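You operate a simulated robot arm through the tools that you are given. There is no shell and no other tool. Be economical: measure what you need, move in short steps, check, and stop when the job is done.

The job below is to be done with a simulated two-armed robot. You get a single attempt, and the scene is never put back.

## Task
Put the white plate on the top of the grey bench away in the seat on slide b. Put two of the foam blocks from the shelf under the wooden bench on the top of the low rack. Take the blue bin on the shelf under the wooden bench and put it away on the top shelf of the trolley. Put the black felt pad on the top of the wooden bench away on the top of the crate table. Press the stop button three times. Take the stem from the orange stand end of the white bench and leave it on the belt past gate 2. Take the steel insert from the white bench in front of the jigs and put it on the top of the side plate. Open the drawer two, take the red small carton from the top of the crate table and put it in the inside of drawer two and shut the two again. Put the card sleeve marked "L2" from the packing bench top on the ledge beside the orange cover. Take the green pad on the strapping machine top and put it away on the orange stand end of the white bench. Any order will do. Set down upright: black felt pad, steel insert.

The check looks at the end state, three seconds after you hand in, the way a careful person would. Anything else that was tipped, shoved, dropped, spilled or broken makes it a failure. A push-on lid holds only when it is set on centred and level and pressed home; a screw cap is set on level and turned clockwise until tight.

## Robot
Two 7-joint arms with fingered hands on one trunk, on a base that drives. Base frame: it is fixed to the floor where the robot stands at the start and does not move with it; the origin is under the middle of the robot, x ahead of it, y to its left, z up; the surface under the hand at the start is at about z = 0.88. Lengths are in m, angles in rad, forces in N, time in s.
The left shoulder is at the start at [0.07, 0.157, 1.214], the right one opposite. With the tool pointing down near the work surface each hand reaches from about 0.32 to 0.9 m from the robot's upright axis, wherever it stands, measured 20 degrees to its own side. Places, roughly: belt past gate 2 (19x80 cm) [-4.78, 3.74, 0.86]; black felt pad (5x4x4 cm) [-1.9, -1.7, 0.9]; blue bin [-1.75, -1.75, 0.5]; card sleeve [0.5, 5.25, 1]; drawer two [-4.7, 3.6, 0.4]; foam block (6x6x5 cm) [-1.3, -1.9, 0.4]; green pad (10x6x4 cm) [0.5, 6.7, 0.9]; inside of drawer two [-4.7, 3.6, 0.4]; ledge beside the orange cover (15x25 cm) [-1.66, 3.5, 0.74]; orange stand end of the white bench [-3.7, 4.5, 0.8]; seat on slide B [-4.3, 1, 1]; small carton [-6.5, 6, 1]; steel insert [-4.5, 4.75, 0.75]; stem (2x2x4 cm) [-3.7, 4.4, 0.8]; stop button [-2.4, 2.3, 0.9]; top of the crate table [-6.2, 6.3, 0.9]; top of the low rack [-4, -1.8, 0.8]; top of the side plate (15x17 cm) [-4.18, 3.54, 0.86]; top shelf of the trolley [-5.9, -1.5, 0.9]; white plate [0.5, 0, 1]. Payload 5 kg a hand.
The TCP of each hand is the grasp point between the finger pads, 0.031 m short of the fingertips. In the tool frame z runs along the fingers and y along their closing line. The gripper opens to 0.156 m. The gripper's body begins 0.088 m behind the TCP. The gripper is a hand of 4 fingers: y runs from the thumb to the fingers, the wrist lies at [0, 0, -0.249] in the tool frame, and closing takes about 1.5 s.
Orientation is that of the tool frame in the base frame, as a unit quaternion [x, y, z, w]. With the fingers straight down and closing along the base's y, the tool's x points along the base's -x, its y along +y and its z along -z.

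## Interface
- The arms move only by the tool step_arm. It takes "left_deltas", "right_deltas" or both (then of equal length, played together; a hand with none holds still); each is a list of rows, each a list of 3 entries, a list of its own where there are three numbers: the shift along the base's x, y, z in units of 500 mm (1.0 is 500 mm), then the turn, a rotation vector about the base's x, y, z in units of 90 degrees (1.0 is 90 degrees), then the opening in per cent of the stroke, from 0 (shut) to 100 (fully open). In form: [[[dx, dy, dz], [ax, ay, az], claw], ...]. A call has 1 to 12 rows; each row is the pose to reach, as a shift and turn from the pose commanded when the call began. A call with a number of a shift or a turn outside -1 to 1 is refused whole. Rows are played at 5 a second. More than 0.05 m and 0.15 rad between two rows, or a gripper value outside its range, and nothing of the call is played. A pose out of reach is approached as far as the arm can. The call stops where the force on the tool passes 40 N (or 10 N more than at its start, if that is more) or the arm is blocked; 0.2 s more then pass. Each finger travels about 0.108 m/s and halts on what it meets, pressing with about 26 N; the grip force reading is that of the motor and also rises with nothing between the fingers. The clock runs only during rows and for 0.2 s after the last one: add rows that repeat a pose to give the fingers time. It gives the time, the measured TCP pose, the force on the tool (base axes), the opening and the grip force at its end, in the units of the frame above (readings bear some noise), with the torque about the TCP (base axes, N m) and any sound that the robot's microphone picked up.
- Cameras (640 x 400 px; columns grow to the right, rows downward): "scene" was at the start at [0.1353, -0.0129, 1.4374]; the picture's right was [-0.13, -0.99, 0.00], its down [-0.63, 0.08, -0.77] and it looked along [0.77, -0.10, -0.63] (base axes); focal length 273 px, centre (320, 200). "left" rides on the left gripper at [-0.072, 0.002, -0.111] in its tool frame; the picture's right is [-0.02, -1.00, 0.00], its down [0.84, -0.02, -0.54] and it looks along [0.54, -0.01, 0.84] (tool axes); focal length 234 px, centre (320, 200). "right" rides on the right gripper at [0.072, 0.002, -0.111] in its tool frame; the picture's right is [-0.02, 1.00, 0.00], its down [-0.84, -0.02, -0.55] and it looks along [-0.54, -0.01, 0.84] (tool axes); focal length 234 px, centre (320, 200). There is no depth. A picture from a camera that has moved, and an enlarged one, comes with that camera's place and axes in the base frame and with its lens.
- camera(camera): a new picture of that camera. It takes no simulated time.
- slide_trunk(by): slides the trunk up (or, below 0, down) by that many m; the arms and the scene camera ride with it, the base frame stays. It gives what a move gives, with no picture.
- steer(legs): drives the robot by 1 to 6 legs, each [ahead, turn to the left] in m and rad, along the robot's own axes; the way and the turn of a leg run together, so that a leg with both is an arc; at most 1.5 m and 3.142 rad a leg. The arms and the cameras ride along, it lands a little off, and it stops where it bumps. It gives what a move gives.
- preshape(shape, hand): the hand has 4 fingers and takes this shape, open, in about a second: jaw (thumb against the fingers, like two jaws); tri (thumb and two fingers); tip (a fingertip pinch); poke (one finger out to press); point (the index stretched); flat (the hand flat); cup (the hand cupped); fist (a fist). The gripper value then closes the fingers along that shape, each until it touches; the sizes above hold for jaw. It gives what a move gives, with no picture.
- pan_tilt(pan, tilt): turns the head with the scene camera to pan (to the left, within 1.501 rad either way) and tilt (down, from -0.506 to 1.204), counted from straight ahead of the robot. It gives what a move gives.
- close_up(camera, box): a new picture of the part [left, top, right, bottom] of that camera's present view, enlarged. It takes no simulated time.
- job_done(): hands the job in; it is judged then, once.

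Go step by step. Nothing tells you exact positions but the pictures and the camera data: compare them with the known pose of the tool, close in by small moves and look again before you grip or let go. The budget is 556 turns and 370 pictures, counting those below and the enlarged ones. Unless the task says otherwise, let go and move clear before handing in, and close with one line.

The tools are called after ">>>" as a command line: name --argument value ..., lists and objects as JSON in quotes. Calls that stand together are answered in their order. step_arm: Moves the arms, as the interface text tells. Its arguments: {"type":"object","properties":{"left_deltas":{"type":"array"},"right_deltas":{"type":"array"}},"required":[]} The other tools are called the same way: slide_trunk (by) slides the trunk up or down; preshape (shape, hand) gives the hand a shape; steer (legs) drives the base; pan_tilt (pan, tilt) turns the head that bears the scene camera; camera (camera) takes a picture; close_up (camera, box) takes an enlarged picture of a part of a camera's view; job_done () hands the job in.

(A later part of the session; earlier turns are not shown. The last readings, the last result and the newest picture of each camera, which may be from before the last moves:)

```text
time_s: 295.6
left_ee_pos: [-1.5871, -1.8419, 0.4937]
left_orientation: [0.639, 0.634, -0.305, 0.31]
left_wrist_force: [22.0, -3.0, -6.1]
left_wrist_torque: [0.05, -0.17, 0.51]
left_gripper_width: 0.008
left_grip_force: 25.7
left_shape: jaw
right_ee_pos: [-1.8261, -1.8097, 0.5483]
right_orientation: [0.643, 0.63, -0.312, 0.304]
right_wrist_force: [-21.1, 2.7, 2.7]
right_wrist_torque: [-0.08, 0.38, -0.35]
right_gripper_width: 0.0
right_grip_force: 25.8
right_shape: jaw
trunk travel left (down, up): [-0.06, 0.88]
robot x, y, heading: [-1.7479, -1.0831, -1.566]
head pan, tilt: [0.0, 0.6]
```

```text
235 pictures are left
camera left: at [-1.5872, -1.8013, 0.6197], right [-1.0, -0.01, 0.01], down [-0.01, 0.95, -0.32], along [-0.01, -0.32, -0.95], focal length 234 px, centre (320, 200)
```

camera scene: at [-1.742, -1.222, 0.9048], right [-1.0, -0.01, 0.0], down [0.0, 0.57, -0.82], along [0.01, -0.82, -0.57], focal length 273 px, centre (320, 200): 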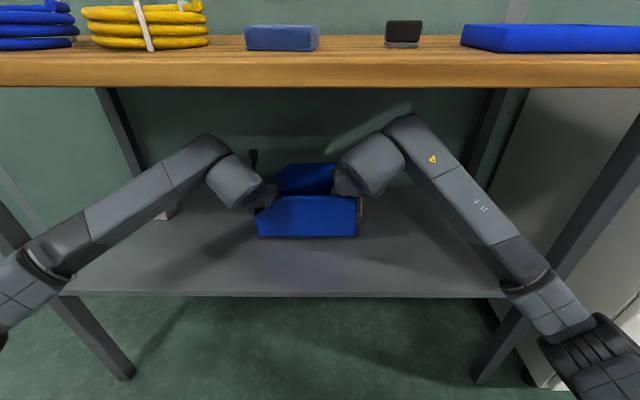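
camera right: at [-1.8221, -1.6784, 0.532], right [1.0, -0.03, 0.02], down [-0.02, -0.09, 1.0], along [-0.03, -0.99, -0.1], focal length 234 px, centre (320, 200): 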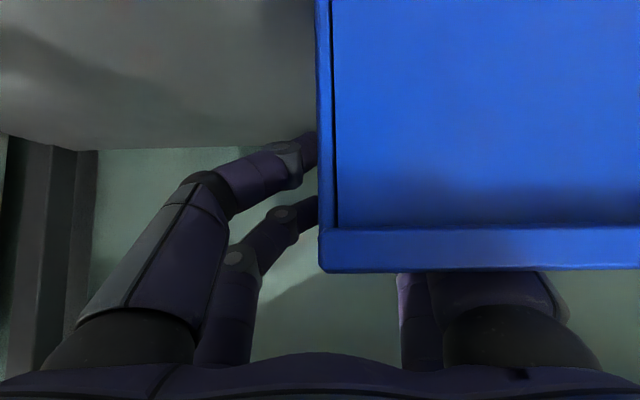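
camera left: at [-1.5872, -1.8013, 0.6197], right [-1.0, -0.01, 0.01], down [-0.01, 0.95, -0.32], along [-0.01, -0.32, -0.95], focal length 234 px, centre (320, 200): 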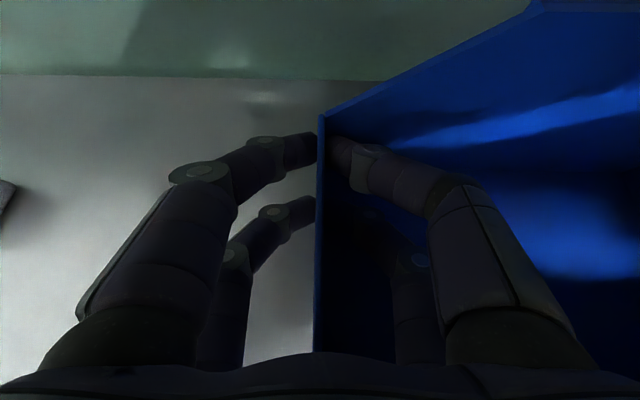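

It's lifting; the hands compress the bin slightly, so I spread them 4 mm each and then back the base out.

>>> step_arm --right_deltas '[[[-0.004, 0, 0], [0, 0, 0], 0], [[-0.008, 0, 0], [0, 0, 0], 0]]' --left_deltas '[[[0.004, 0, 0], [0, 0, 0], 0], [[0.008, 0, 0], [0, 0, 0], 0]]'

>>> steer --legs '[[-0.25, 0]]'

>>> camera --camera "scene"

```text
time_s: 296.2
left_ee_pos: [-1.5866, -1.8424, 0.4947]
left_orientation: [0.641, 0.632, -0.308, 0.307]
left_wrist_force: [6.7, -1.8, -2.3]
left_wrist_torque: [0.07, -0.09, 0.32]
left_gripper_width: 0.008
left_grip_force: 25.4
left_shape: jaw
right_ee_pos: [-1.8261, -1.8099, 0.5475]
right_orientation: [0.641, 0.632, -0.31, 0.306]
right_wrist_force: [-6.5, 1.1, -0.5]
right_wrist_torque: [-0.15, 0.07, -0.18]
right_gripper_width: 0.0
right_grip_force: 26.3
right_shape: jaw
trunk travel left (down, up): [-0.06, 0.88]
robot x, y, heading: [-1.7435, -1.0796, -1.567]
head pan, tilt: [0.0, 0.6]
```

```text
time_s: 298.1
left_ee_pos: [-1.5834, -1.5933, 0.4949]
left_orientation: [0.638, 0.635, -0.306, 0.31]
left_wrist_force: [-7.5, 0.2, 1.8]
left_wrist_torque: [0.02, 0.15, 0.0]
left_gripper_width: 0.0083
left_grip_force: 26.0
left_shape: jaw
right_ee_pos: [-1.8272, -1.5607, 0.5473]
right_orientation: [0.64, 0.633, -0.309, 0.306]
right_wrist_force: [7.3, 0.2, -3.8]
right_wrist_torque: [-0.07, -0.07, 0.07]
right_gripper_width: 0.0001
right_grip_force: 25.9
right_shape: jaw
trunk travel left (down, up): [-0.06, 0.88]
robot x, y, heading: [-1.7489, -0.8294, -1.56]
head pan, tilt: [0.0, 0.6]
```

```text
234 pictures are left
camera scene: at [-1.7435, -0.9728, 0.9049], right [-1.0, -0.01, 0.0], down [-0.01, 0.57, -0.82], along [0.01, -0.82, -0.57], focal length 273 px, centre (320, 200)
```

scene: 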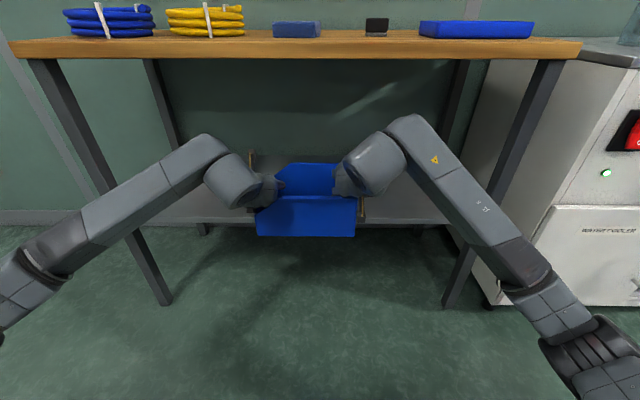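

The bin is out. I back further, raise the trunk and carry it along the aisle toward the trolley.

>>> steer --legs '[[-0.3, 0]]'

>>> slide_trunk --by 0.4

>>> slide_trunk --by 0.15

>>> steer --legs '[[0, -1.52], [1.4, 0], [1.35, 0]]'

>>> pan_tilt --pan 0.3 --tilt 0.4

>>> camera --camera "scene"

```text
time_s: 300.1
left_ee_pos: [-1.5818, -1.2896, 0.4946]
left_orientation: [0.636, 0.637, -0.306, 0.31]
left_wrist_force: [-3.3, 0.2, -0.2]
left_wrist_torque: [0.0, 0.14, 0.01]
left_gripper_width: 0.0081
left_grip_force: 25.5
left_shape: jaw
right_ee_pos: [-1.8263, -1.2587, 0.5484]
right_orientation: [0.638, 0.636, -0.307, 0.307]
right_wrist_force: [2.4, 0.0, -2.0]
right_wrist_torque: [-0.05, -0.02, -0.02]
right_gripper_width: 0.0
right_grip_force: 26.3
right_shape: jaw
trunk travel left (down, up): [-0.06, 0.88]
robot x, y, heading: [-1.7514, -0.5291, -1.55]
head pan, tilt: [0.0, 0.6]
```

```text
time_s: 304.0
left_ee_pos: [-1.5814, -1.2884, 0.8948]
left_orientation: [0.637, 0.637, -0.306, 0.31]
left_wrist_force: [-1.1, -0.1, -0.1]
left_wrist_torque: [0.02, 0.14, 0.02]
left_gripper_width: 0.0084
left_grip_force: 25.8
left_shape: jaw
right_ee_pos: [-1.826, -1.2587, 0.9475]
right_orientation: [0.638, 0.636, -0.308, 0.306]
right_wrist_force: [2.0, 0.1, -2.5]
right_wrist_torque: [-0.04, 0.02, -0.02]
right_gripper_width: 0.0
right_grip_force: 26.4
right_shape: jaw
trunk travel left (down, up): [-0.46, 0.48]
robot x, y, heading: [-1.7489, -0.5294, -1.549]
head pan, tilt: [0.0, 0.6]
```

```text
time_s: 305.7
left_ee_pos: [-1.5813, -1.2894, 1.044]
left_orientation: [0.636, 0.637, -0.306, 0.311]
left_wrist_force: [-2.5, 0.2, -0.5]
left_wrist_torque: [0.02, 0.13, 0.04]
left_gripper_width: 0.0083
left_grip_force: 26.3
left_shape: jaw
right_ee_pos: [-1.8248, -1.259, 1.0978]
right_orientation: [0.638, 0.635, -0.308, 0.306]
right_wrist_force: [2.0, -1.0, -2.3]
right_wrist_torque: [-0.02, -0.02, 0.01]
right_gripper_width: 0.0
right_grip_force: 25.6
right_shape: jaw
trunk travel left (down, up): [-0.61, 0.33]
robot x, y, heading: [-1.7522, -0.5303, -1.553]
head pan, tilt: [0.0, 0.6]
```

```text
time_s: 322.4
left_ee_pos: [-5.1871, -0.9924, 1.0447]
left_orientation: [0.9, 0.025, -0.436, 0.015]
left_wrist_force: [-0.8, 1.6, 0.4]
left_wrist_torque: [0.07, -0.07, 0.17]
left_gripper_width: 0.0083
left_grip_force: 26.0
left_shape: jaw
right_ee_pos: [-5.1697, -0.7488, 1.0985]
right_orientation: [0.9, 0.024, -0.435, 0.011]
right_wrist_force: [0.1, -1.5, -2.1]
right_wrist_torque: [-0.03, 0.06, -0.01]
right_gripper_width: 0.0001
right_grip_force: 26.0
right_shape: jaw
trunk travel left (down, up): [-0.61, 0.33]
robot x, y, heading: [-4.4363, -0.7854, -3.072]
head pan, tilt: [0.0, 0.6]
```

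```text
time_s: 323.2
left_ee_pos: [-5.1877, -0.9935, 1.0448]
left_orientation: [0.9, 0.026, -0.436, 0.015]
left_wrist_force: [0.0, 1.5, -1.2]
left_wrist_torque: [0.08, -0.06, 0.18]
left_gripper_width: 0.008
left_grip_force: 25.4
left_shape: jaw
right_ee_pos: [-5.1699, -0.7489, 1.0974]
right_orientation: [0.9, 0.022, -0.434, 0.011]
right_wrist_force: [0.0, -0.9, -2.0]
right_wrist_torque: [0.03, 0.04, -0.02]
right_gripper_width: 0.0
right_grip_force: 25.3
right_shape: jaw
trunk travel left (down, up): [-0.61, 0.33]
robot x, y, heading: [-4.4362, -0.7844, -3.062]
head pan, tilt: [0.3, 0.4]
```

```text
233 pictures are left
camera scene: at [-4.5737, -0.8233, 1.4731], right [-0.36, 0.93, 0.0], down [0.36, 0.14, -0.92], along [-0.86, -0.34, -0.39], focal length 273 px, centre (320, 200)
```

scene: 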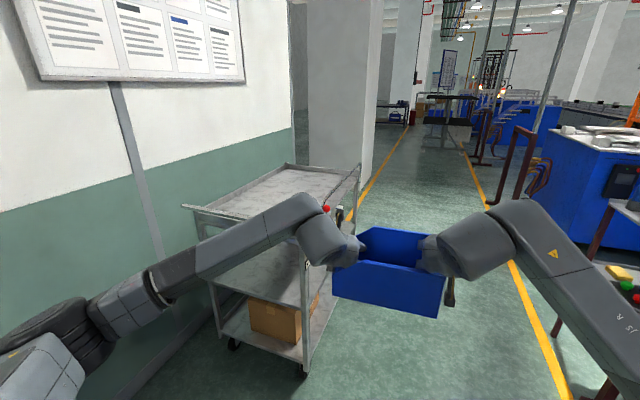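

The trolley's top shelf spans about x -5.45…-6.5, y -1.25…-1.88. I approach diagonally to keep the elbows clear.

>>> steer --legs '[[0, -0.29], [0.73, 0], [0, 1.15]]'

>>> pan_tilt --pan 0.0 --tilt 0.6

>>> camera --camera "scene"

```text
time_s: 330.1
left_ee_pos: [-5.6959, -1.1747, 1.041]
left_orientation: [0.867, 0.25, -0.414, 0.117]
left_wrist_force: [0.0, 4.5, 0.7]
left_wrist_torque: [0.33, 0.08, 0.13]
left_gripper_width: 0.0091
left_grip_force: 26.0
left_shape: jaw
right_ee_pos: [-5.8096, -0.9583, 1.1005]
right_orientation: [0.866, 0.245, -0.421, 0.114]
right_wrist_force: [-1.3, 6.5, -0.5]
right_wrist_torque: [0.27, 0.1, 0.0]
right_gripper_width: 0.0
right_grip_force: 25.7
right_shape: jaw
trunk travel left (down, up): [-0.61, 0.33]
robot x, y, heading: [-5.1453, -0.6343, -2.555]
head pan, tilt: [0.3, 0.4]
stopped in leg 3: the force on the tool passed its limit at 54 N (the readings are from after the stop); the commanded pose is now the measured one
```

```text
time_s: 330.9
left_ee_pos: [-5.6966, -1.1747, 1.0406]
left_orientation: [0.867, 0.25, -0.415, 0.118]
left_wrist_force: [1.6, 4.3, -1.5]
left_wrist_torque: [0.38, 0.04, 0.04]
left_gripper_width: 0.0089
left_grip_force: 26.5
left_shape: jaw
right_ee_pos: [-5.8094, -0.9581, 1.0999]
right_orientation: [0.867, 0.243, -0.421, 0.113]
right_wrist_force: [-1.4, 6.4, -0.6]
right_wrist_torque: [0.3, 0.09, -0.05]
right_gripper_width: 0.0001
right_grip_force: 26.2
right_shape: jaw
trunk travel left (down, up): [-0.61, 0.33]
robot x, y, heading: [-5.1484, -0.6342, -2.548]
head pan, tilt: [0.0, 0.6]
```

```text
232 pictures are left
camera scene: at [-5.2625, -0.7112, 1.455], right [-0.56, 0.83, 0.0], down [0.47, 0.31, -0.83], along [-0.68, -0.46, -0.56], focal length 273 px, centre (320, 200)
```

scene: 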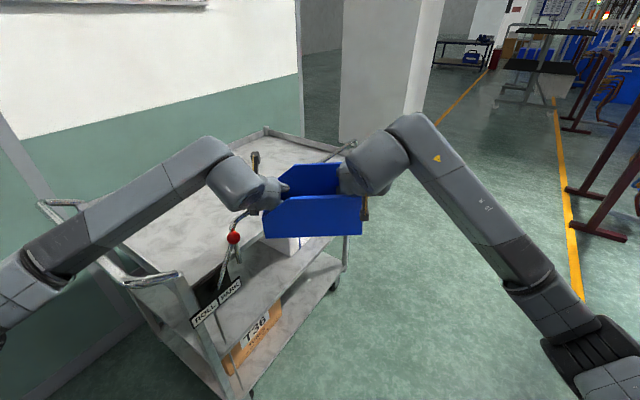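

The bin or hand touched the trolley's edge. I turn back slightly and raise the trunk, then look.

>>> steer --legs '[[0, -0.12]]'

>>> slide_trunk --by 0.2

>>> pan_tilt --pan 0.2 --tilt 0.8

>>> camera --camera "scene"

>>> camera --camera "left"

```text
time_s: 331.9
left_ee_pos: [-5.7568, -1.1065, 1.0405]
left_orientation: [0.88, 0.198, -0.421, 0.093]
left_wrist_force: [-0.3, -2.1, -0.7]
left_wrist_torque: [0.17, 0.04, 0.23]
left_gripper_width: 0.009
left_grip_force: 25.6
left_shape: jaw
right_ee_pos: [-5.8443, -0.8774, 1.0996]
right_orientation: [0.88, 0.193, -0.426, 0.088]
right_wrist_force: [0.0, 2.7, -3.5]
right_wrist_torque: [0.22, 0.08, 0.05]
right_gripper_width: 0.0002
right_grip_force: 26.0
right_shape: jaw
trunk travel left (down, up): [-0.61, 0.33]
robot x, y, heading: [-5.1466, -0.6351, -2.667]
head pan, tilt: [0.0, 0.6]
```

```text
time_s: 334.1
left_ee_pos: [-5.7576, -1.1067, 1.2397]
left_orientation: [0.88, 0.198, -0.421, 0.092]
left_wrist_force: [-0.4, -0.5, 0.3]
left_wrist_torque: [0.24, 0.07, 0.17]
left_gripper_width: 0.0091
left_grip_force: 26.0
left_shape: jaw
right_ee_pos: [-5.8426, -0.8779, 1.2999]
right_orientation: [0.879, 0.192, -0.427, 0.088]
right_wrist_force: [0.2, 1.4, -3.0]
right_wrist_torque: [0.19, 0.06, 0.08]
right_gripper_width: 0.0
right_grip_force: 26.1
right_shape: jaw
trunk travel left (down, up): [-0.81, 0.13]
robot x, y, heading: [-5.1479, -0.6345, -2.669]
head pan, tilt: [0.0, 0.6]
```

```text
time_s: 334.8
left_ee_pos: [-5.7561, -1.1069, 1.2408]
left_orientation: [0.88, 0.198, -0.421, 0.093]
left_wrist_force: [-0.2, -1.6, 0.4]
left_wrist_torque: [0.2, 0.07, 0.14]
left_gripper_width: 0.0092
left_grip_force: 26.0
left_shape: jaw
right_ee_pos: [-5.8426, -0.8774, 1.3006]
right_orientation: [0.879, 0.193, -0.427, 0.088]
right_wrist_force: [0.5, 1.0, -3.5]
right_wrist_torque: [0.18, 0.06, 0.08]
right_gripper_width: 0.0
right_grip_force: 26.4
right_shape: jaw
trunk travel left (down, up): [-0.81, 0.13]
robot x, y, heading: [-5.1463, -0.6388, -2.67]
head pan, tilt: [0.201, 0.799]
```

```text
231 pictures are left
camera scene: at [-5.2556, -0.7087, 1.638], right [-0.62, 0.78, 0.0], down [0.56, 0.45, -0.7], along [-0.55, -0.43, -0.72], focal length 273 px, centre (320, 200)
```

scene: 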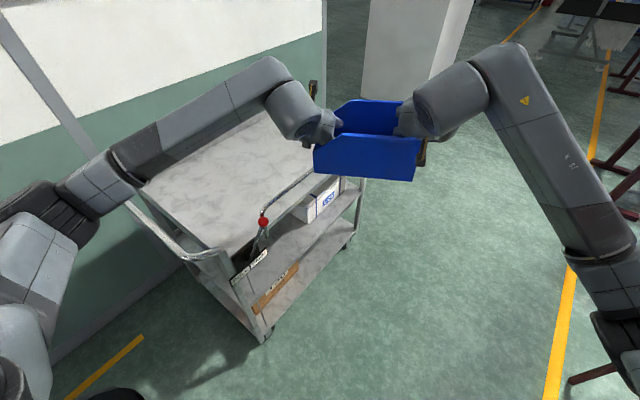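

```text
230 pictures are left
camera left: at [-5.7199, -1.0915, 1.3667], right [-0.44, 0.9, 0.02], down [0.85, 0.43, -0.31], along [-0.29, -0.12, -0.95], focal length 234 px, centre (320, 200)
```

left: 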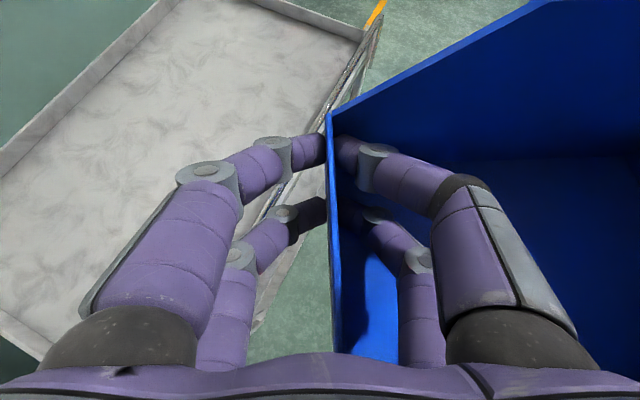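

The bin is still held and now well above the trolley. I drive to face the trolley squarely from the aisle.

>>> steer --legs '[[0, -0.244], [0.7, 0], [0, 1.34]]'

>>> pan_tilt --pan 0.0 --tilt 0.8

>>> camera --camera "scene"

>>> camera --camera "left"

```text
time_s: 342.8
left_ee_pos: [-5.6992, -1.5534, 1.24]
left_orientation: [0.65, 0.626, -0.312, 0.298]
left_wrist_force: [1.6, -0.5, -0.5]
left_wrist_torque: [0.05, 0.2, 0.22]
left_gripper_width: 0.0089
left_grip_force: 25.9
left_shape: jaw
right_ee_pos: [-5.9429, -1.5242, 1.3]
right_orientation: [0.65, 0.622, -0.318, 0.298]
right_wrist_force: [-0.8, 1.1, -2.5]
right_wrist_torque: [0.0, 0.24, 0.02]
right_gripper_width: 0.0001
right_grip_force: 26.0
right_shape: jaw
trunk travel left (down, up): [-0.81, 0.13]
robot x, y, heading: [-5.8391, -0.794, -1.577]
head pan, tilt: [0.201, 0.799]
```

```text
time_s: 343.6
left_ee_pos: [-5.6981, -1.5535, 1.2394]
left_orientation: [0.649, 0.628, -0.31, 0.298]
left_wrist_force: [0.2, -0.7, 0.5]
left_wrist_torque: [0.06, 0.21, 0.17]
left_gripper_width: 0.0091
left_grip_force: 26.5
left_shape: jaw
right_ee_pos: [-5.941, -1.5253, 1.2994]
right_orientation: [0.651, 0.621, -0.319, 0.297]
right_wrist_force: [0.7, 1.0, -2.5]
right_wrist_torque: [0.01, 0.2, 0.08]
right_gripper_width: 0.0
right_grip_force: 26.2
right_shape: jaw
trunk travel left (down, up): [-0.81, 0.13]
robot x, y, heading: [-5.8391, -0.7944, -1.583]
head pan, tilt: [0.0, 0.799]
```

```text
229 pictures are left
camera scene: at [-5.8387, -0.9277, 1.638], right [-1.0, 0.01, 0.0], down [0.0, 0.72, -0.7], along [0.0, -0.7, -0.72], focal length 273 px, centre (320, 200)
```

scene: 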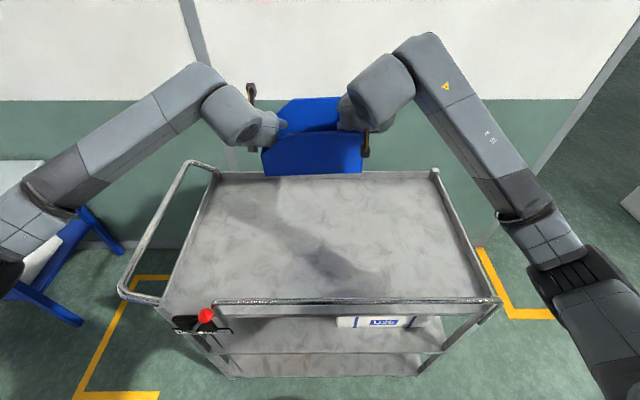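

```text
228 pictures are left
camera left: at [-5.6959, -1.5126, 1.3669], right [-1.0, 0.02, 0.02], down [0.01, 0.95, -0.31], along [-0.03, -0.31, -0.95], focal length 234 px, centre (320, 200)
```

left: 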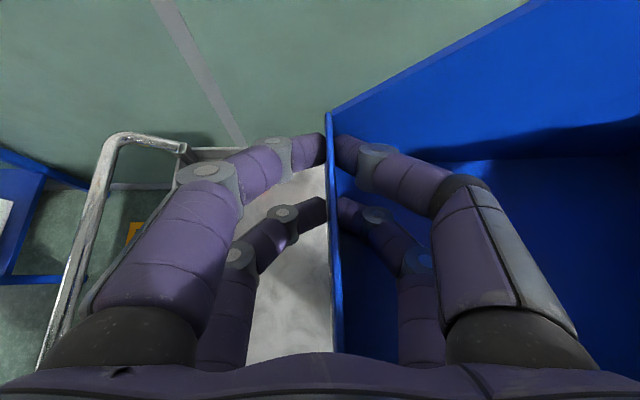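

Positioned well. The elbows hang low, so I lower with the arms rather than the trunk, starting with 10 cm, and look at the elbows.

>>> slide_trunk --by 0.12

>>> step_arm --right_deltas '[[[0, 0, -0.06], [0, 0, 0], 0], [[0, 0, -0.12], [0, 0, 0], 0], [[0, 0, -0.18], [0, 0, 0], 0], [[0, 0, -0.24], [0, 0, 0], 0], [[0, 0, -0.3], [0, 0, 0], 0], [[0, 0, -0.36], [0, 0, 0], 0]]' --left_deltas '[[[0, 0, -0.06], [0, 0, 0], 0], [[0, 0, -0.12], [0, 0, 0], 0], [[0, 0, -0.18], [0, 0, 0], 0], [[0, 0, -0.24], [0, 0, 0], 0], [[0, 0, -0.3], [0, 0, 0], 0], [[0, 0, -0.36], [0, 0, 0], 0]]'

>>> camera --camera "scene"

```text
time_s: 345.1
left_ee_pos: [-5.6993, -1.5544, 1.3601]
left_orientation: [0.649, 0.627, -0.311, 0.298]
left_wrist_force: [0.7, -0.3, 1.3]
left_wrist_torque: [0.05, 0.24, 0.18]
left_gripper_width: 0.0091
left_grip_force: 26.5
left_shape: jaw
right_ee_pos: [-5.9418, -1.5248, 1.4192]
right_orientation: [0.651, 0.622, -0.319, 0.297]
right_wrist_force: [0.2, 0.2, -3.3]
right_wrist_torque: [0.01, 0.24, 0.08]
right_gripper_width: 0.0
right_grip_force: 26.0
right_shape: jaw
trunk travel left (down, up): [-0.93, 0.01]
robot x, y, heading: [-5.837, -0.795, -1.577]
head pan, tilt: [0.0, 0.799]
```

```text
time_s: 346.5
left_ee_pos: [-5.6986, -1.5545, 1.1774]
left_orientation: [0.649, 0.626, -0.312, 0.298]
left_wrist_force: [-1.7, -1.5, 1.8]
left_wrist_torque: [0.24, 0.41, 0.32]
left_gripper_width: 0.0089
left_grip_force: 26.1
left_shape: jaw
right_ee_pos: [-5.9426, -1.5244, 1.2423]
right_orientation: [0.65, 0.622, -0.319, 0.298]
right_wrist_force: [0.7, 2.3, -4.2]
right_wrist_torque: [0.02, 0.3, 0.12]
right_gripper_width: 0.0
right_grip_force: 26.1
right_shape: jaw
trunk travel left (down, up): [-0.93, 0.01]
robot x, y, heading: [-5.839, -0.7975, -1.575]
head pan, tilt: [0.0, 0.799]
```

```text
227 pictures are left
camera scene: at [-5.8394, -0.929, 1.758], right [-1.0, 0.01, 0.0], down [0.0, 0.72, -0.7], along [0.0, -0.7, -0.72], focal length 273 px, centre (320, 200)
```

scene: 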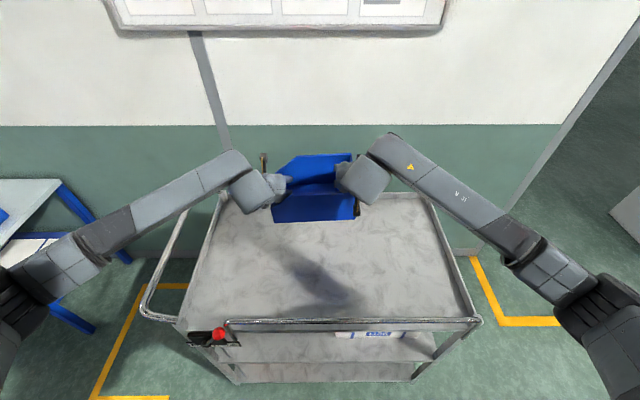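

>>> step_arm --right_deltas '[[[0, 0, -0.06], [0, 0, 0], 0], [[0, 0, -0.12], [0, 0, 0], 0], [[0, 0, -0.18], [0, 0, 0], 0], [[0, 0, -0.24], [0, 0, 0], 0], [[0, 0, -0.3], [0, 0, 0], 0]]' --left_deltas '[[[0, 0, -0.06], [0, 0, 0], 0], [[0, 0, -0.12], [0, 0, 0], 0], [[0, 0, -0.18], [0, 0, 0], 0], [[0, 0, -0.24], [0, 0, 0], 0], [[0, 0, -0.3], [0, 0, 0], 0]]'

>>> camera --camera "scene"

```text
time_s: 347.7
left_ee_pos: [-5.7037, -1.5573, 1.0288]
left_orientation: [0.648, 0.628, -0.311, 0.298]
left_wrist_force: [8.1, -3.3, -1.8]
left_wrist_torque: [0.27, 0.24, 0.65]
left_gripper_width: 0.0075
left_grip_force: 26.6
left_shape: jaw
right_ee_pos: [-5.9435, -1.5278, 1.086]
right_orientation: [0.652, 0.626, -0.312, 0.293]
right_wrist_force: [-8.0, 4.1, -2.6]
right_wrist_torque: [-0.2, 0.37, 0.05]
right_gripper_width: 0.0002
right_grip_force: 26.2
right_shape: jaw
right hand out of reach, approached as far as the arm can: row 5
trunk travel left (down, up): [-0.93, 0.01]
robot x, y, heading: [-5.8381, -0.7947, -1.574]
head pan, tilt: [0.0, 0.799]
```

```text
226 pictures are left
camera scene: at [-5.8426, -0.9312, 1.7574], right [-1.0, 0.01, 0.0], down [0.01, 0.72, -0.7], along [0.0, -0.7, -0.72], focal length 273 px, centre (320, 200)
```

scene: 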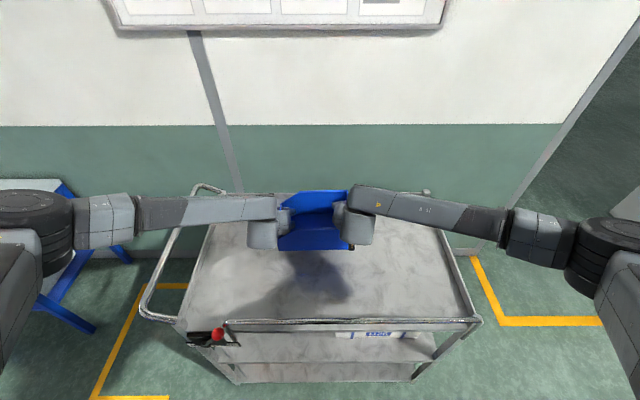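

The forearms are now level and high. The rest I lower with the trunk.

>>> slide_trunk --by -0.05

>>> close_up --camera "scene" --box '[220, 150, 420, 320]'

```text
time_s: 348.6
left_ee_pos: [-5.6994, -1.5536, 0.9812]
left_orientation: [0.648, 0.627, -0.312, 0.299]
left_wrist_force: [4.5, -3.8, 0.9]
left_wrist_torque: [0.28, 0.4, 0.56]
left_gripper_width: 0.0075
left_grip_force: 25.9
left_shape: jaw
right_ee_pos: [-5.9419, -1.5263, 1.0422]
right_orientation: [0.652, 0.624, -0.315, 0.293]
right_wrist_force: [-3.3, 3.7, -3.9]
right_wrist_torque: [-0.08, 0.37, 0.15]
right_gripper_width: 0.0
right_grip_force: 26.3
right_shape: jaw
trunk travel left (down, up): [-0.88, 0.06]
robot x, y, heading: [-5.8378, -0.7961, -1.578]
head pan, tilt: [0.0, 0.799]
```

```text
2.35 times, centred on (320, 235) of scene
camera zoom: at [-5.8381, -0.9262, 1.7082], right [-1.0, 0.01, 0.0], down [0.0, 0.72, -0.7], along [-0.01, -0.7, -0.72], focal length 642 px, centre (320, 118)
```

zoom: 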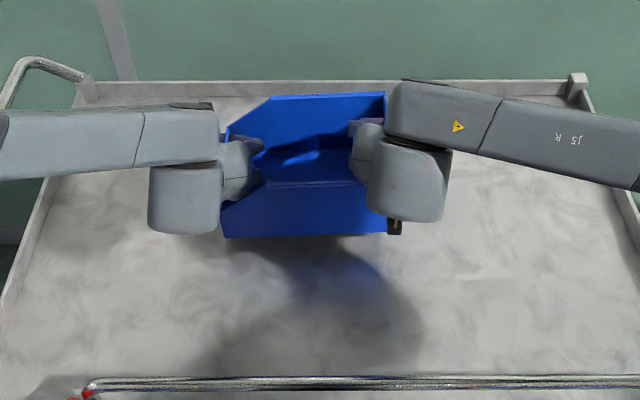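

>>> slide_trunk --by -0.025

>>> slide_trunk --by -0.012

>>> close_up --camera "scene" --box '[220, 150, 420, 320]'

```text
time_s: 349.3
left_ee_pos: [-5.7007, -1.5536, 0.9547]
left_orientation: [0.649, 0.626, -0.313, 0.298]
left_wrist_force: [2.0, -3.3, 1.1]
left_wrist_torque: [0.28, 0.44, 0.5]
left_gripper_width: 0.0074
left_grip_force: 26.0
left_shape: jaw
right_ee_pos: [-5.9415, -1.5268, 1.015]
right_orientation: [0.651, 0.624, -0.315, 0.294]
right_wrist_force: [-1.9, 2.8, -3.7]
right_wrist_torque: [-0.03, 0.3, 0.16]
right_gripper_width: 0.0001
right_grip_force: 25.7
right_shape: jaw
trunk travel left (down, up): [-0.855, 0.085]
robot x, y, heading: [-5.8405, -0.7907, -1.58]
head pan, tilt: [0.0, 0.799]
```

```text
time_s: 349.9
left_ee_pos: [-5.7019, -1.5553, 0.9484]
left_orientation: [0.647, 0.626, -0.314, 0.301]
left_wrist_force: [4.0, -0.1, 27.0]
left_wrist_torque: [2.9, 1.17, 0.0]
left_gripper_width: 0.0084
left_grip_force: 25.8
left_shape: jaw
right_ee_pos: [-5.944, -1.526, 1.0063]
right_orientation: [0.652, 0.623, -0.316, 0.294]
right_wrist_force: [-6.2, -0.7, -5.6]
right_wrist_torque: [0.08, 0.19, -0.05]
right_gripper_width: 0.0003
right_grip_force: 25.6
right_shape: jaw
trunk travel left (down, up): [-0.843, 0.097]
robot x, y, heading: [-5.8399, -0.798, -1.579]
head pan, tilt: [0.0, 0.799]
```

```text
2.35 times, centred on (320, 235) of scene
camera zoom: at [-5.8402, -0.9249, 1.6716], right [-1.0, 0.01, 0.0], down [0.01, 0.72, -0.7], along [0.0, -0.7, -0.72], focal length 642 px, centre (320, 118)
```

zoom: 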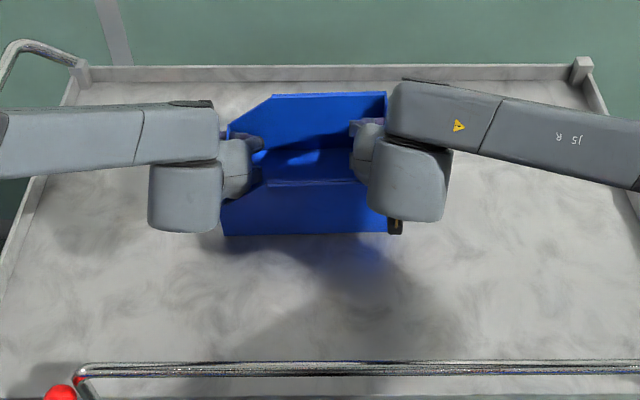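

Left fingertips touch the shelf; the bin is down. I even out and open both hands, then rise.

>>> step_arm --right_deltas '[[[0, 0, -0.006], [0, 0, 0], 0], [[0, 0, -0.008], [0, 0, 0], 12], [[0, 0, -0.004], [0, 0, 0], 30], [[0, 0, -0.004], [0, 0, 0], 30]]' --left_deltas '[[[0, 0, 0.006], [0, 0, 0], 0], [[0, 0, 0.006], [0, 0, 0], 12], [[0, 0, 0.006], [0, 0, 0], 28], [[0, 0, 0.006], [0, 0, 0], 28]]'

>>> close_up --camera "scene" --box '[220, 150, 420, 320]'

>>> camera --camera "left"

```text
time_s: 350.9
left_ee_pos: [-5.7005, -1.5526, 0.9447]
left_orientation: [0.649, 0.627, -0.311, 0.299]
left_wrist_force: [3.8, 0.5, 9.2]
left_wrist_torque: [0.0, 0.09, -0.11]
left_gripper_width: 0.0426
left_grip_force: 0.0
left_shape: jaw
right_ee_pos: [-5.9417, -1.5251, 1.0036]
right_orientation: [0.651, 0.625, -0.315, 0.294]
right_wrist_force: [0.1, 1.0, -0.1]
right_wrist_torque: [0.01, 0.0, 0.0]
right_gripper_width: 0.0466
right_grip_force: 0.0
right_shape: jaw
trunk travel left (down, up): [-0.843, 0.097]
robot x, y, heading: [-5.8414, -0.7976, -1.577]
head pan, tilt: [0.0, 0.799]
```

```text
2.35 times, centred on (320, 235) of scene
camera zoom: at [-5.8392, -0.926, 1.6711], right [-1.0, 0.01, 0.0], down [0.0, 0.72, -0.7], along [0.0, -0.7, -0.72], focal length 642 px, centre (320, 118)
```

zoom: 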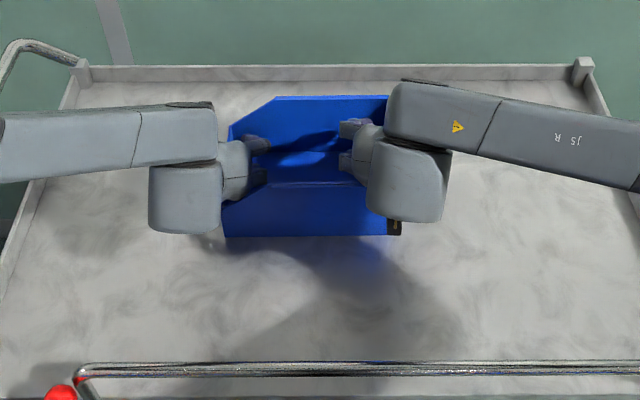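

```text
222 pictures are left
camera left: at [-5.6981, -1.5123, 1.0715], right [-1.0, 0.02, 0.02], down [0.01, 0.95, -0.31], along [-0.03, -0.31, -0.95], focal length 234 px, centre (320, 200)
```

left: 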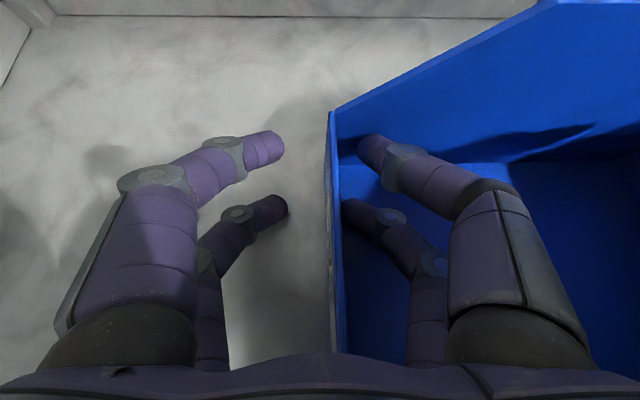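

>>> step_arm --left_deltas '[[[-0.014, 0, 0.02], [0, 0, 0], 28], [[-0.014, 0.0, 0.08], [0, 0, 0], 28], [[-0.014, 0.0, 0.16], [0, 0, 0], 28], [[-0.014, 0.0, 0.24], [0, 0, 0], 28], [[-0.014, 0.0, 0.32], [0, 0, 0], 28]]' --right_deltas '[[[0, 0, 0.02], [0, 0, 0], 30], [[0, 0.0, 0.08], [0, 0, 0], 30], [[0, 0.0, 0.16], [0, 0, 0], 30], [[0, 0.0, 0.24], [0, 0, 0], 30], [[0, 0.0, 0.32], [0, 0, 0], 30]]'

>>> slide_trunk --by 0.09

>>> camera --camera "scene"

```text
time_s: 352.1
left_ee_pos: [-5.7062, -1.5553, 1.1082]
left_orientation: [0.649, 0.627, -0.311, 0.298]
left_wrist_force: [0.1, 0.5, 0.3]
left_wrist_torque: [-0.04, 0.0, 0.03]
left_gripper_width: 0.0435
left_grip_force: 0.0
left_shape: jaw
right_ee_pos: [-5.9432, -1.5264, 1.1656]
right_orientation: [0.651, 0.625, -0.315, 0.294]
right_wrist_force: [0.2, 1.9, -0.1]
right_wrist_torque: [0.01, 0.0, 0.04]
right_gripper_width: 0.0465
right_grip_force: 0.0
right_shape: jaw
trunk travel left (down, up): [-0.843, 0.097]
robot x, y, heading: [-5.8385, -0.7961, -1.577]
head pan, tilt: [0.0, 0.799]
```

```text
time_s: 353.3
left_ee_pos: [-5.7066, -1.5564, 1.1959]
left_orientation: [0.649, 0.627, -0.312, 0.298]
left_wrist_force: [0.0, -0.2, -0.2]
left_wrist_torque: [0.0, 0.04, -0.01]
left_gripper_width: 0.0436
left_grip_force: 0.1
left_shape: jaw
right_ee_pos: [-5.9432, -1.5282, 1.2542]
right_orientation: [0.652, 0.624, -0.316, 0.294]
right_wrist_force: [0.5, 0.6, -0.6]
right_wrist_torque: [0.0, -0.01, -0.02]
right_gripper_width: 0.0466
right_grip_force: 0.0
right_shape: jaw
trunk travel left (down, up): [-0.933, 0.007]
robot x, y, heading: [-5.8414, -0.7967, -1.579]
head pan, tilt: [0.0, 0.799]
```

```text
221 pictures are left
camera scene: at [-5.839, -0.927, 1.761], right [-1.0, 0.01, 0.0], down [0.0, 0.72, -0.7], along [0.0, -0.7, -0.72], focal length 273 px, centre (320, 200)
```

scene: 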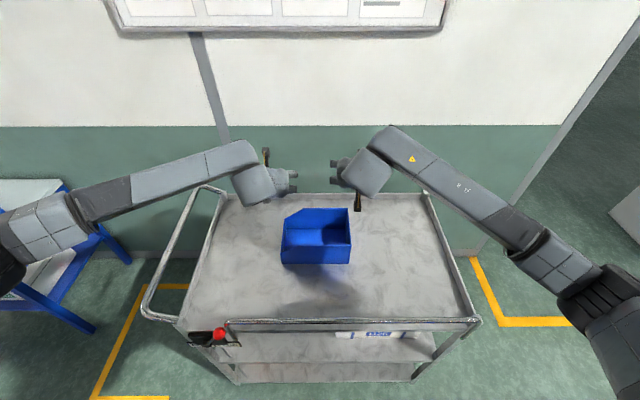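

Bin is on the trolley's top shelf. I bring both hands back to vertical while drawing them in, then return for the felt pad.

>>> step_arm --left_deltas '[[[0.02, 0.04, 0.02], [0.085, 0, 0], 60], [[0.05, 0.08, 0.04], [0.17, 0, 0], 60], [[0.09, 0.12, 0.04], [0.255, 0, 0], 60], [[0.13, 0.17, 0.04], [0.34, 0, 0], 60], [[0.17, 0.22, 0.04], [0.425, 0, 0], 60], [[0.2, 0.28, 0.04], [0.51, 0, 0], 60], [[0.23, 0.34, 0.04], [0.57, 0, 0], 60]]' --right_deltas '[[[-0.02, 0.04, 0.0], [0.085, 0, 0], 60], [[-0.05, 0.08, 0], [0.17, 0, 0], 60], [[-0.09, 0.12, 0], [0.255, 0, 0], 60], [[-0.13, 0.17, 0], [0.34, 0, 0], 60], [[-0.17, 0.22, 0], [0.425, 0, 0], 60], [[-0.2, 0.28, 0], [0.51, 0, 0], 60], [[-0.23, 0.34, 0], [0.57, 0, 0], 60]]'

>>> steer --legs '[[-0.3, 0], [0, 1.58], [1.4, 0], [1.4, 0], [1.1, 0], [0, -1.57]]'

>>> slide_trunk --by -0.33

>>> camera --camera "scene"

```text
time_s: 354.9
left_ee_pos: [-5.5929, -1.3853, 1.2198]
left_orientation: [0.714, 0.7, -0.01, -0.012]
left_wrist_force: [-0.8, 0.4, -0.3]
left_wrist_torque: [-0.04, 0.0, 0.02]
left_gripper_width: 0.093
left_grip_force: 0.1
left_shape: jaw
right_ee_pos: [-6.0599, -1.355, 1.2553]
right_orientation: [0.714, 0.7, -0.013, -0.016]
right_wrist_force: [0.1, -0.1, 0.8]
right_wrist_torque: [-0.04, 0.02, -0.01]
right_gripper_width: 0.0928
right_grip_force: 0.1
right_shape: jaw
trunk travel left (down, up): [-0.933, 0.007]
robot x, y, heading: [-5.8393, -0.7976, -1.574]
head pan, tilt: [0.0, 0.799]
```

```text
time_s: 383.1
left_ee_pos: [-1.672, -1.1346, 1.2189]
left_orientation: [0.718, 0.696, -0.01, -0.014]
left_wrist_force: [-0.6, 0.4, 0.0]
left_wrist_torque: [0.03, 0.03, -0.02]
left_gripper_width: 0.0931
left_grip_force: 0.2
left_shape: jaw
right_ee_pos: [-2.14, -1.0981, 1.2541]
right_orientation: [0.719, 0.695, -0.014, -0.017]
right_wrist_force: [0.2, -0.3, -0.3]
right_wrist_torque: [0.0, 0.05, 0.02]
right_gripper_width: 0.0932
right_grip_force: 0.1
right_shape: jaw
trunk travel left (down, up): [-0.933, 0.007]
robot x, y, heading: [-1.9149, -0.5381, -1.591]
head pan, tilt: [0.0, 0.799]
```

```text
time_s: 386.4
left_ee_pos: [-1.6726, -1.1347, 0.8891]
left_orientation: [0.718, 0.696, -0.009, -0.012]
left_wrist_force: [0.2, 1.1, -1.1]
left_wrist_torque: [0.0, -0.02, 0.03]
left_gripper_width: 0.0931
left_grip_force: 0.1
left_shape: jaw
right_ee_pos: [-2.1411, -1.0983, 0.9248]
right_orientation: [0.719, 0.695, -0.013, -0.017]
right_wrist_force: [-0.2, -0.4, 0.0]
right_wrist_torque: [0.0, -0.01, 0.01]
right_gripper_width: 0.0932
right_grip_force: 0.0
right_shape: jaw
trunk travel left (down, up): [-0.603, 0.337]
robot x, y, heading: [-1.9137, -0.5387, -1.587]
head pan, tilt: [0.0, 0.799]
```

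```text
220 pictures are left
camera scene: at [-1.915, -0.6706, 1.4311], right [-1.0, 0.02, 0.0], down [0.01, 0.72, -0.7], along [-0.01, -0.7, -0.72], focal length 273 px, centre (320, 200)
```

scene: 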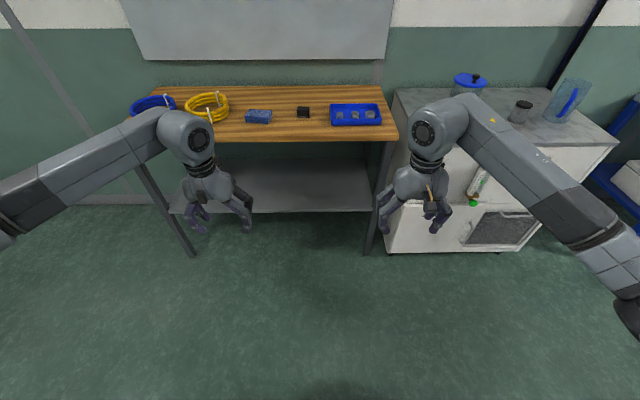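

Pad at about (-1.86,-1.71). I raise the trunk, drive up so that it lies to the left, and look.

>>> slide_trunk --by 0.2

>>> steer --legs '[[0.46, -0.1], [0, -0.08]]'

>>> camera --camera "scene"

```text
time_s: 388.5
left_ee_pos: [-1.6727, -1.1348, 1.0893]
left_orientation: [0.718, 0.696, -0.009, -0.011]
left_wrist_force: [0.0, 0.1, 0.6]
left_wrist_torque: [0.01, 0.02, -0.01]
left_gripper_width: 0.0933
left_grip_force: 0.0
left_shape: jaw
right_ee_pos: [-2.1399, -1.0968, 1.124]
right_orientation: [0.718, 0.695, -0.013, -0.019]
right_wrist_force: [0.1, 0.8, -0.3]
right_wrist_torque: [0.01, 0.01, 0.0]
right_gripper_width: 0.0932
right_grip_force: 0.1
right_shape: jaw
trunk travel left (down, up): [-0.803, 0.137]
robot x, y, heading: [-1.9137, -0.5401, -1.59]
head pan, tilt: [0.0, 0.799]
```

```text
time_s: 391.8
left_ee_pos: [-1.8132, -1.6325, 1.0892]
left_orientation: [0.778, 0.628, -0.01, -0.014]
left_wrist_force: [0.4, 0.3, -0.8]
left_wrist_torque: [0.03, 0.04, -0.01]
left_gripper_width: 0.093
left_grip_force: 0.0
left_shape: jaw
right_ee_pos: [-2.2651, -1.5125, 1.1239]
right_orientation: [0.779, 0.627, -0.013, -0.02]
right_wrist_force: [0.7, -0.4, 0.6]
right_wrist_torque: [-0.03, 0.01, -0.04]
right_gripper_width: 0.0931
right_grip_force: 0.1
right_shape: jaw
trunk travel left (down, up): [-0.803, 0.137]
robot x, y, heading: [-1.9422, -1.0006, -1.767]
head pan, tilt: [0.0, 0.799]
```

```text
219 pictures are left
camera scene: at [-1.9658, -1.1323, 1.6312], right [-0.98, 0.2, 0.0], down [0.14, 0.7, -0.7], along [-0.14, -0.68, -0.72], focal length 273 px, centre (320, 200)
```

scene: 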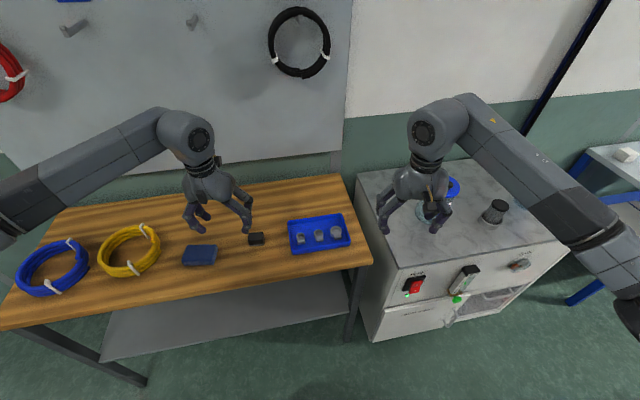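

>>> close_up --camera "scene" --box '[215, 210, 305, 270]'

>>> camera --camera "left"

```text
6.67 times, centred on (260, 240) of scene
camera zoom: at [-1.9658, -1.1323, 1.6312], right [-0.98, 0.2, 0.0], down [0.14, 0.7, -0.7], along [-0.14, -0.68, -0.72], focal length 1820 px, centre (720, -67)
```

zoom: 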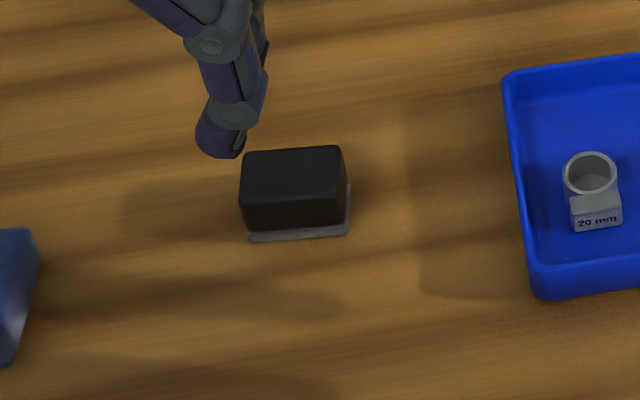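

```text
217 pictures are left
camera left: at [-1.8237, -1.7044, 1.2004], right [-0.98, 0.19, 0.03], down [0.17, 0.82, 0.55], along [0.08, 0.54, -0.84], focal length 234 px, centre (320, 200)
```

left: 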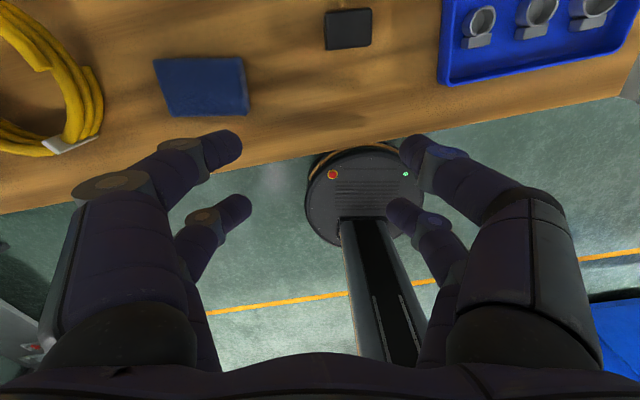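

>>> step_arm --left_deltas '[[[-0.05, -0.075, 0], [-0.003, -0.01, 0.068], 60], [[-0.104, -0.155, 0], [-0.0057, -0.021, 0.1357], 60], [[-0.104, -0.155, -0.08], [-0.0057, -0.021, 0.1357], 60], [[-0.104, -0.155, -0.16], [-0.0057, -0.021, 0.1357], 60], [[-0.104, -0.155, -0.24], [-0.0057, -0.021, 0.1357], 60]]'

>>> camera --camera "left"

>>> close_up --camera "scene" --box '[190, 180, 330, 280]'

```text
time_s: 393.0
left_ee_pos: [-1.8685, -1.7101, 0.9632]
left_orientation: [0.707, 0.707, 0.001, 0.001]
left_wrist_force: [-0.1, -1.0, 0.4]
left_wrist_torque: [-0.05, -0.02, 0.0]
left_gripper_width: 0.0933
left_grip_force: 0.1
left_shape: jaw
right_ee_pos: [-2.2696, -1.5135, 1.1235]
right_orientation: [0.779, 0.627, -0.012, -0.018]
right_wrist_force: [-0.3, 0.0, -0.1]
right_wrist_torque: [0.04, -0.06, 0.02]
right_gripper_width: 0.093
right_grip_force: 0.0
right_shape: jaw
trunk travel left (down, up): [-0.803, 0.137]
robot x, y, heading: [-1.9406, -1.0068, -1.773]
head pan, tilt: [0.0, 0.799]
```

```text
216 pictures are left
camera left: at [-1.868, -1.7823, 1.0754], right [-1.0, -0.02, 0.0], down [-0.02, 0.84, 0.54], along [-0.01, 0.54, -0.84], focal length 234 px, centre (320, 200)
```

left: 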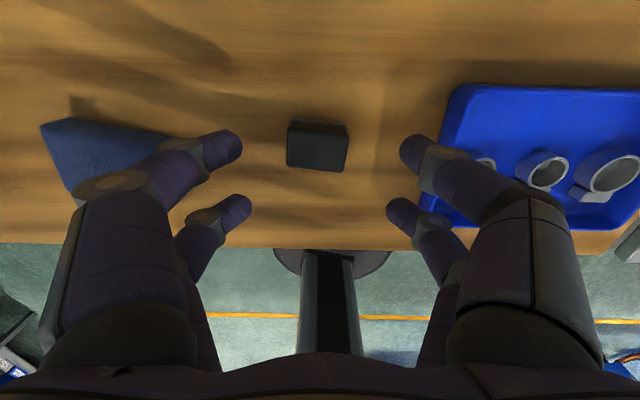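

```text
4.00 times, centred on (260, 230) of scene
camera zoom: at [-1.9708, -1.1344, 1.631], right [-0.98, 0.2, 0.0], down [0.14, 0.7, -0.7], along [-0.14, -0.68, -0.72], focal length 1092 px, centre (560, 80)
```

zoom: 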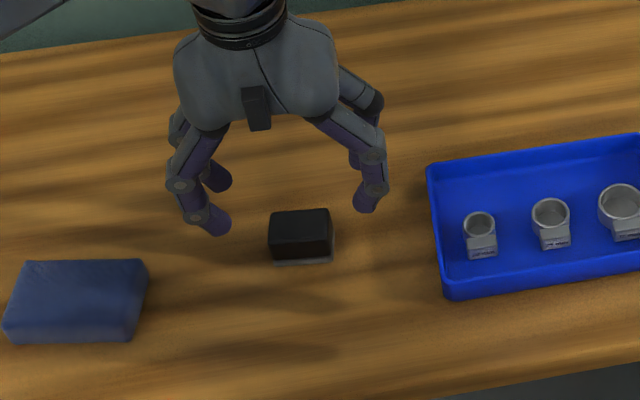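

>>> step_arm --left_deltas '[[[0, -0.008, -0.06], [0, 0, 0], 55], [[0, -0.008, -0.12], [0, 0, 0], 55], [[0, -0.008, -0.124], [0, 0, 0], 30], [[0, -0.008, -0.124], [0, 0, 0], 15], [[0, -0.008, -0.124], [0, 0, 0], 10], [[0, -0.008, -0.124], [0, 0, 0], 10]]'

>>> camera --camera "left"

```text
time_s: 394.4
left_ee_pos: [-1.8672, -1.7128, 0.9049]
left_orientation: [0.707, 0.707, 0.0, 0.002]
left_wrist_force: [0.3, 0.6, -1.6]
left_wrist_torque: [0.0, -0.03, -0.02]
left_gripper_width: 0.0103
left_grip_force: 26.1
left_shape: jaw
right_ee_pos: [-2.27, -1.5125, 1.1247]
right_orientation: [0.779, 0.627, -0.012, -0.018]
right_wrist_force: [-0.2, -0.3, -0.1]
right_wrist_torque: [-0.05, -0.02, 0.04]
right_gripper_width: 0.0933
right_grip_force: 0.1
right_shape: jaw
trunk travel left (down, up): [-0.803, 0.137]
robot x, y, heading: [-1.945, -1.004, -1.769]
head pan, tilt: [0.0, 0.799]
```

```text
214 pictures are left
camera left: at [-1.866, -1.7854, 1.0171], right [-1.0, -0.02, 0.0], down [-0.02, 0.84, 0.54], along [-0.01, 0.54, -0.84], focal length 234 px, centre (320, 200)
```

left: 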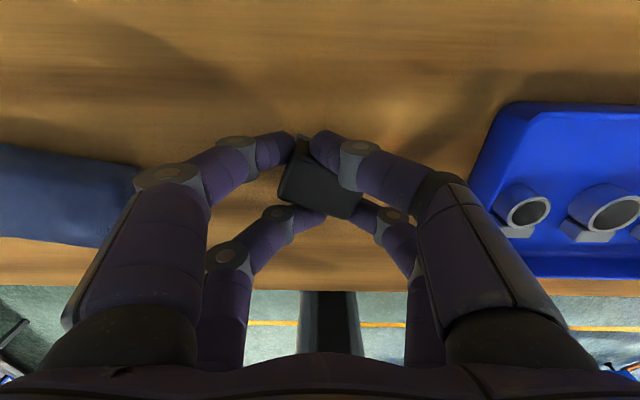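

The pad skewed between the two finger pairs. I open and look, then regrip with one finger pair centred on it.

>>> step_arm --left_deltas '[[[0, 0, 0], [0, 0, 0], 30], [[0, 0, 0], [0, 0, 0], 55], [[0, 0, 0], [0, 0, 0], 55], [[0, 0, 0.08], [0, 0, 0], 55], [[0, 0, 0.12], [0, 0, 0], 55]]'

>>> camera --camera "left"

```text
time_s: 395.6
left_ee_pos: [-1.868, -1.7135, 0.966]
left_orientation: [0.707, 0.707, 0.0, 0.002]
left_wrist_force: [-0.4, 0.4, 0.1]
left_wrist_torque: [-0.01, -0.02, -0.04]
left_gripper_width: 0.0851
left_grip_force: 0.0
left_shape: jaw
right_ee_pos: [-2.2681, -1.5125, 1.1246]
right_orientation: [0.779, 0.627, -0.012, -0.019]
right_wrist_force: [0.6, 0.3, -0.2]
right_wrist_torque: [-0.01, 0.01, -0.01]
right_gripper_width: 0.0929
right_grip_force: 0.0
right_shape: jaw
trunk travel left (down, up): [-0.803, 0.137]
robot x, y, heading: [-1.9411, -1.0004, -1.771]
head pan, tilt: [0.0, 0.799]
```

```text
213 pictures are left
camera left: at [-1.8683, -1.7856, 1.0779], right [-1.0, -0.02, 0.0], down [-0.02, 0.84, 0.54], along [-0.01, 0.54, -0.84], focal length 234 px, centre (320, 200)
```

left: 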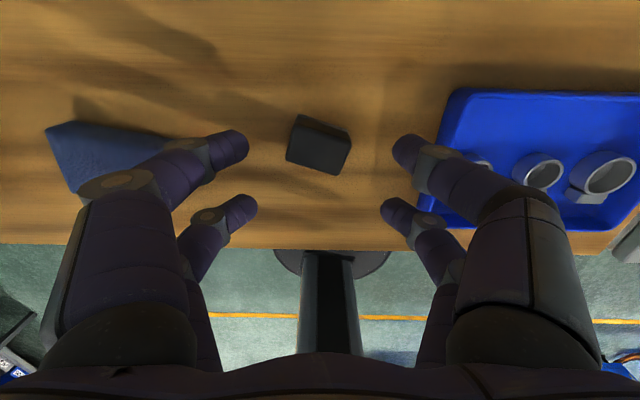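

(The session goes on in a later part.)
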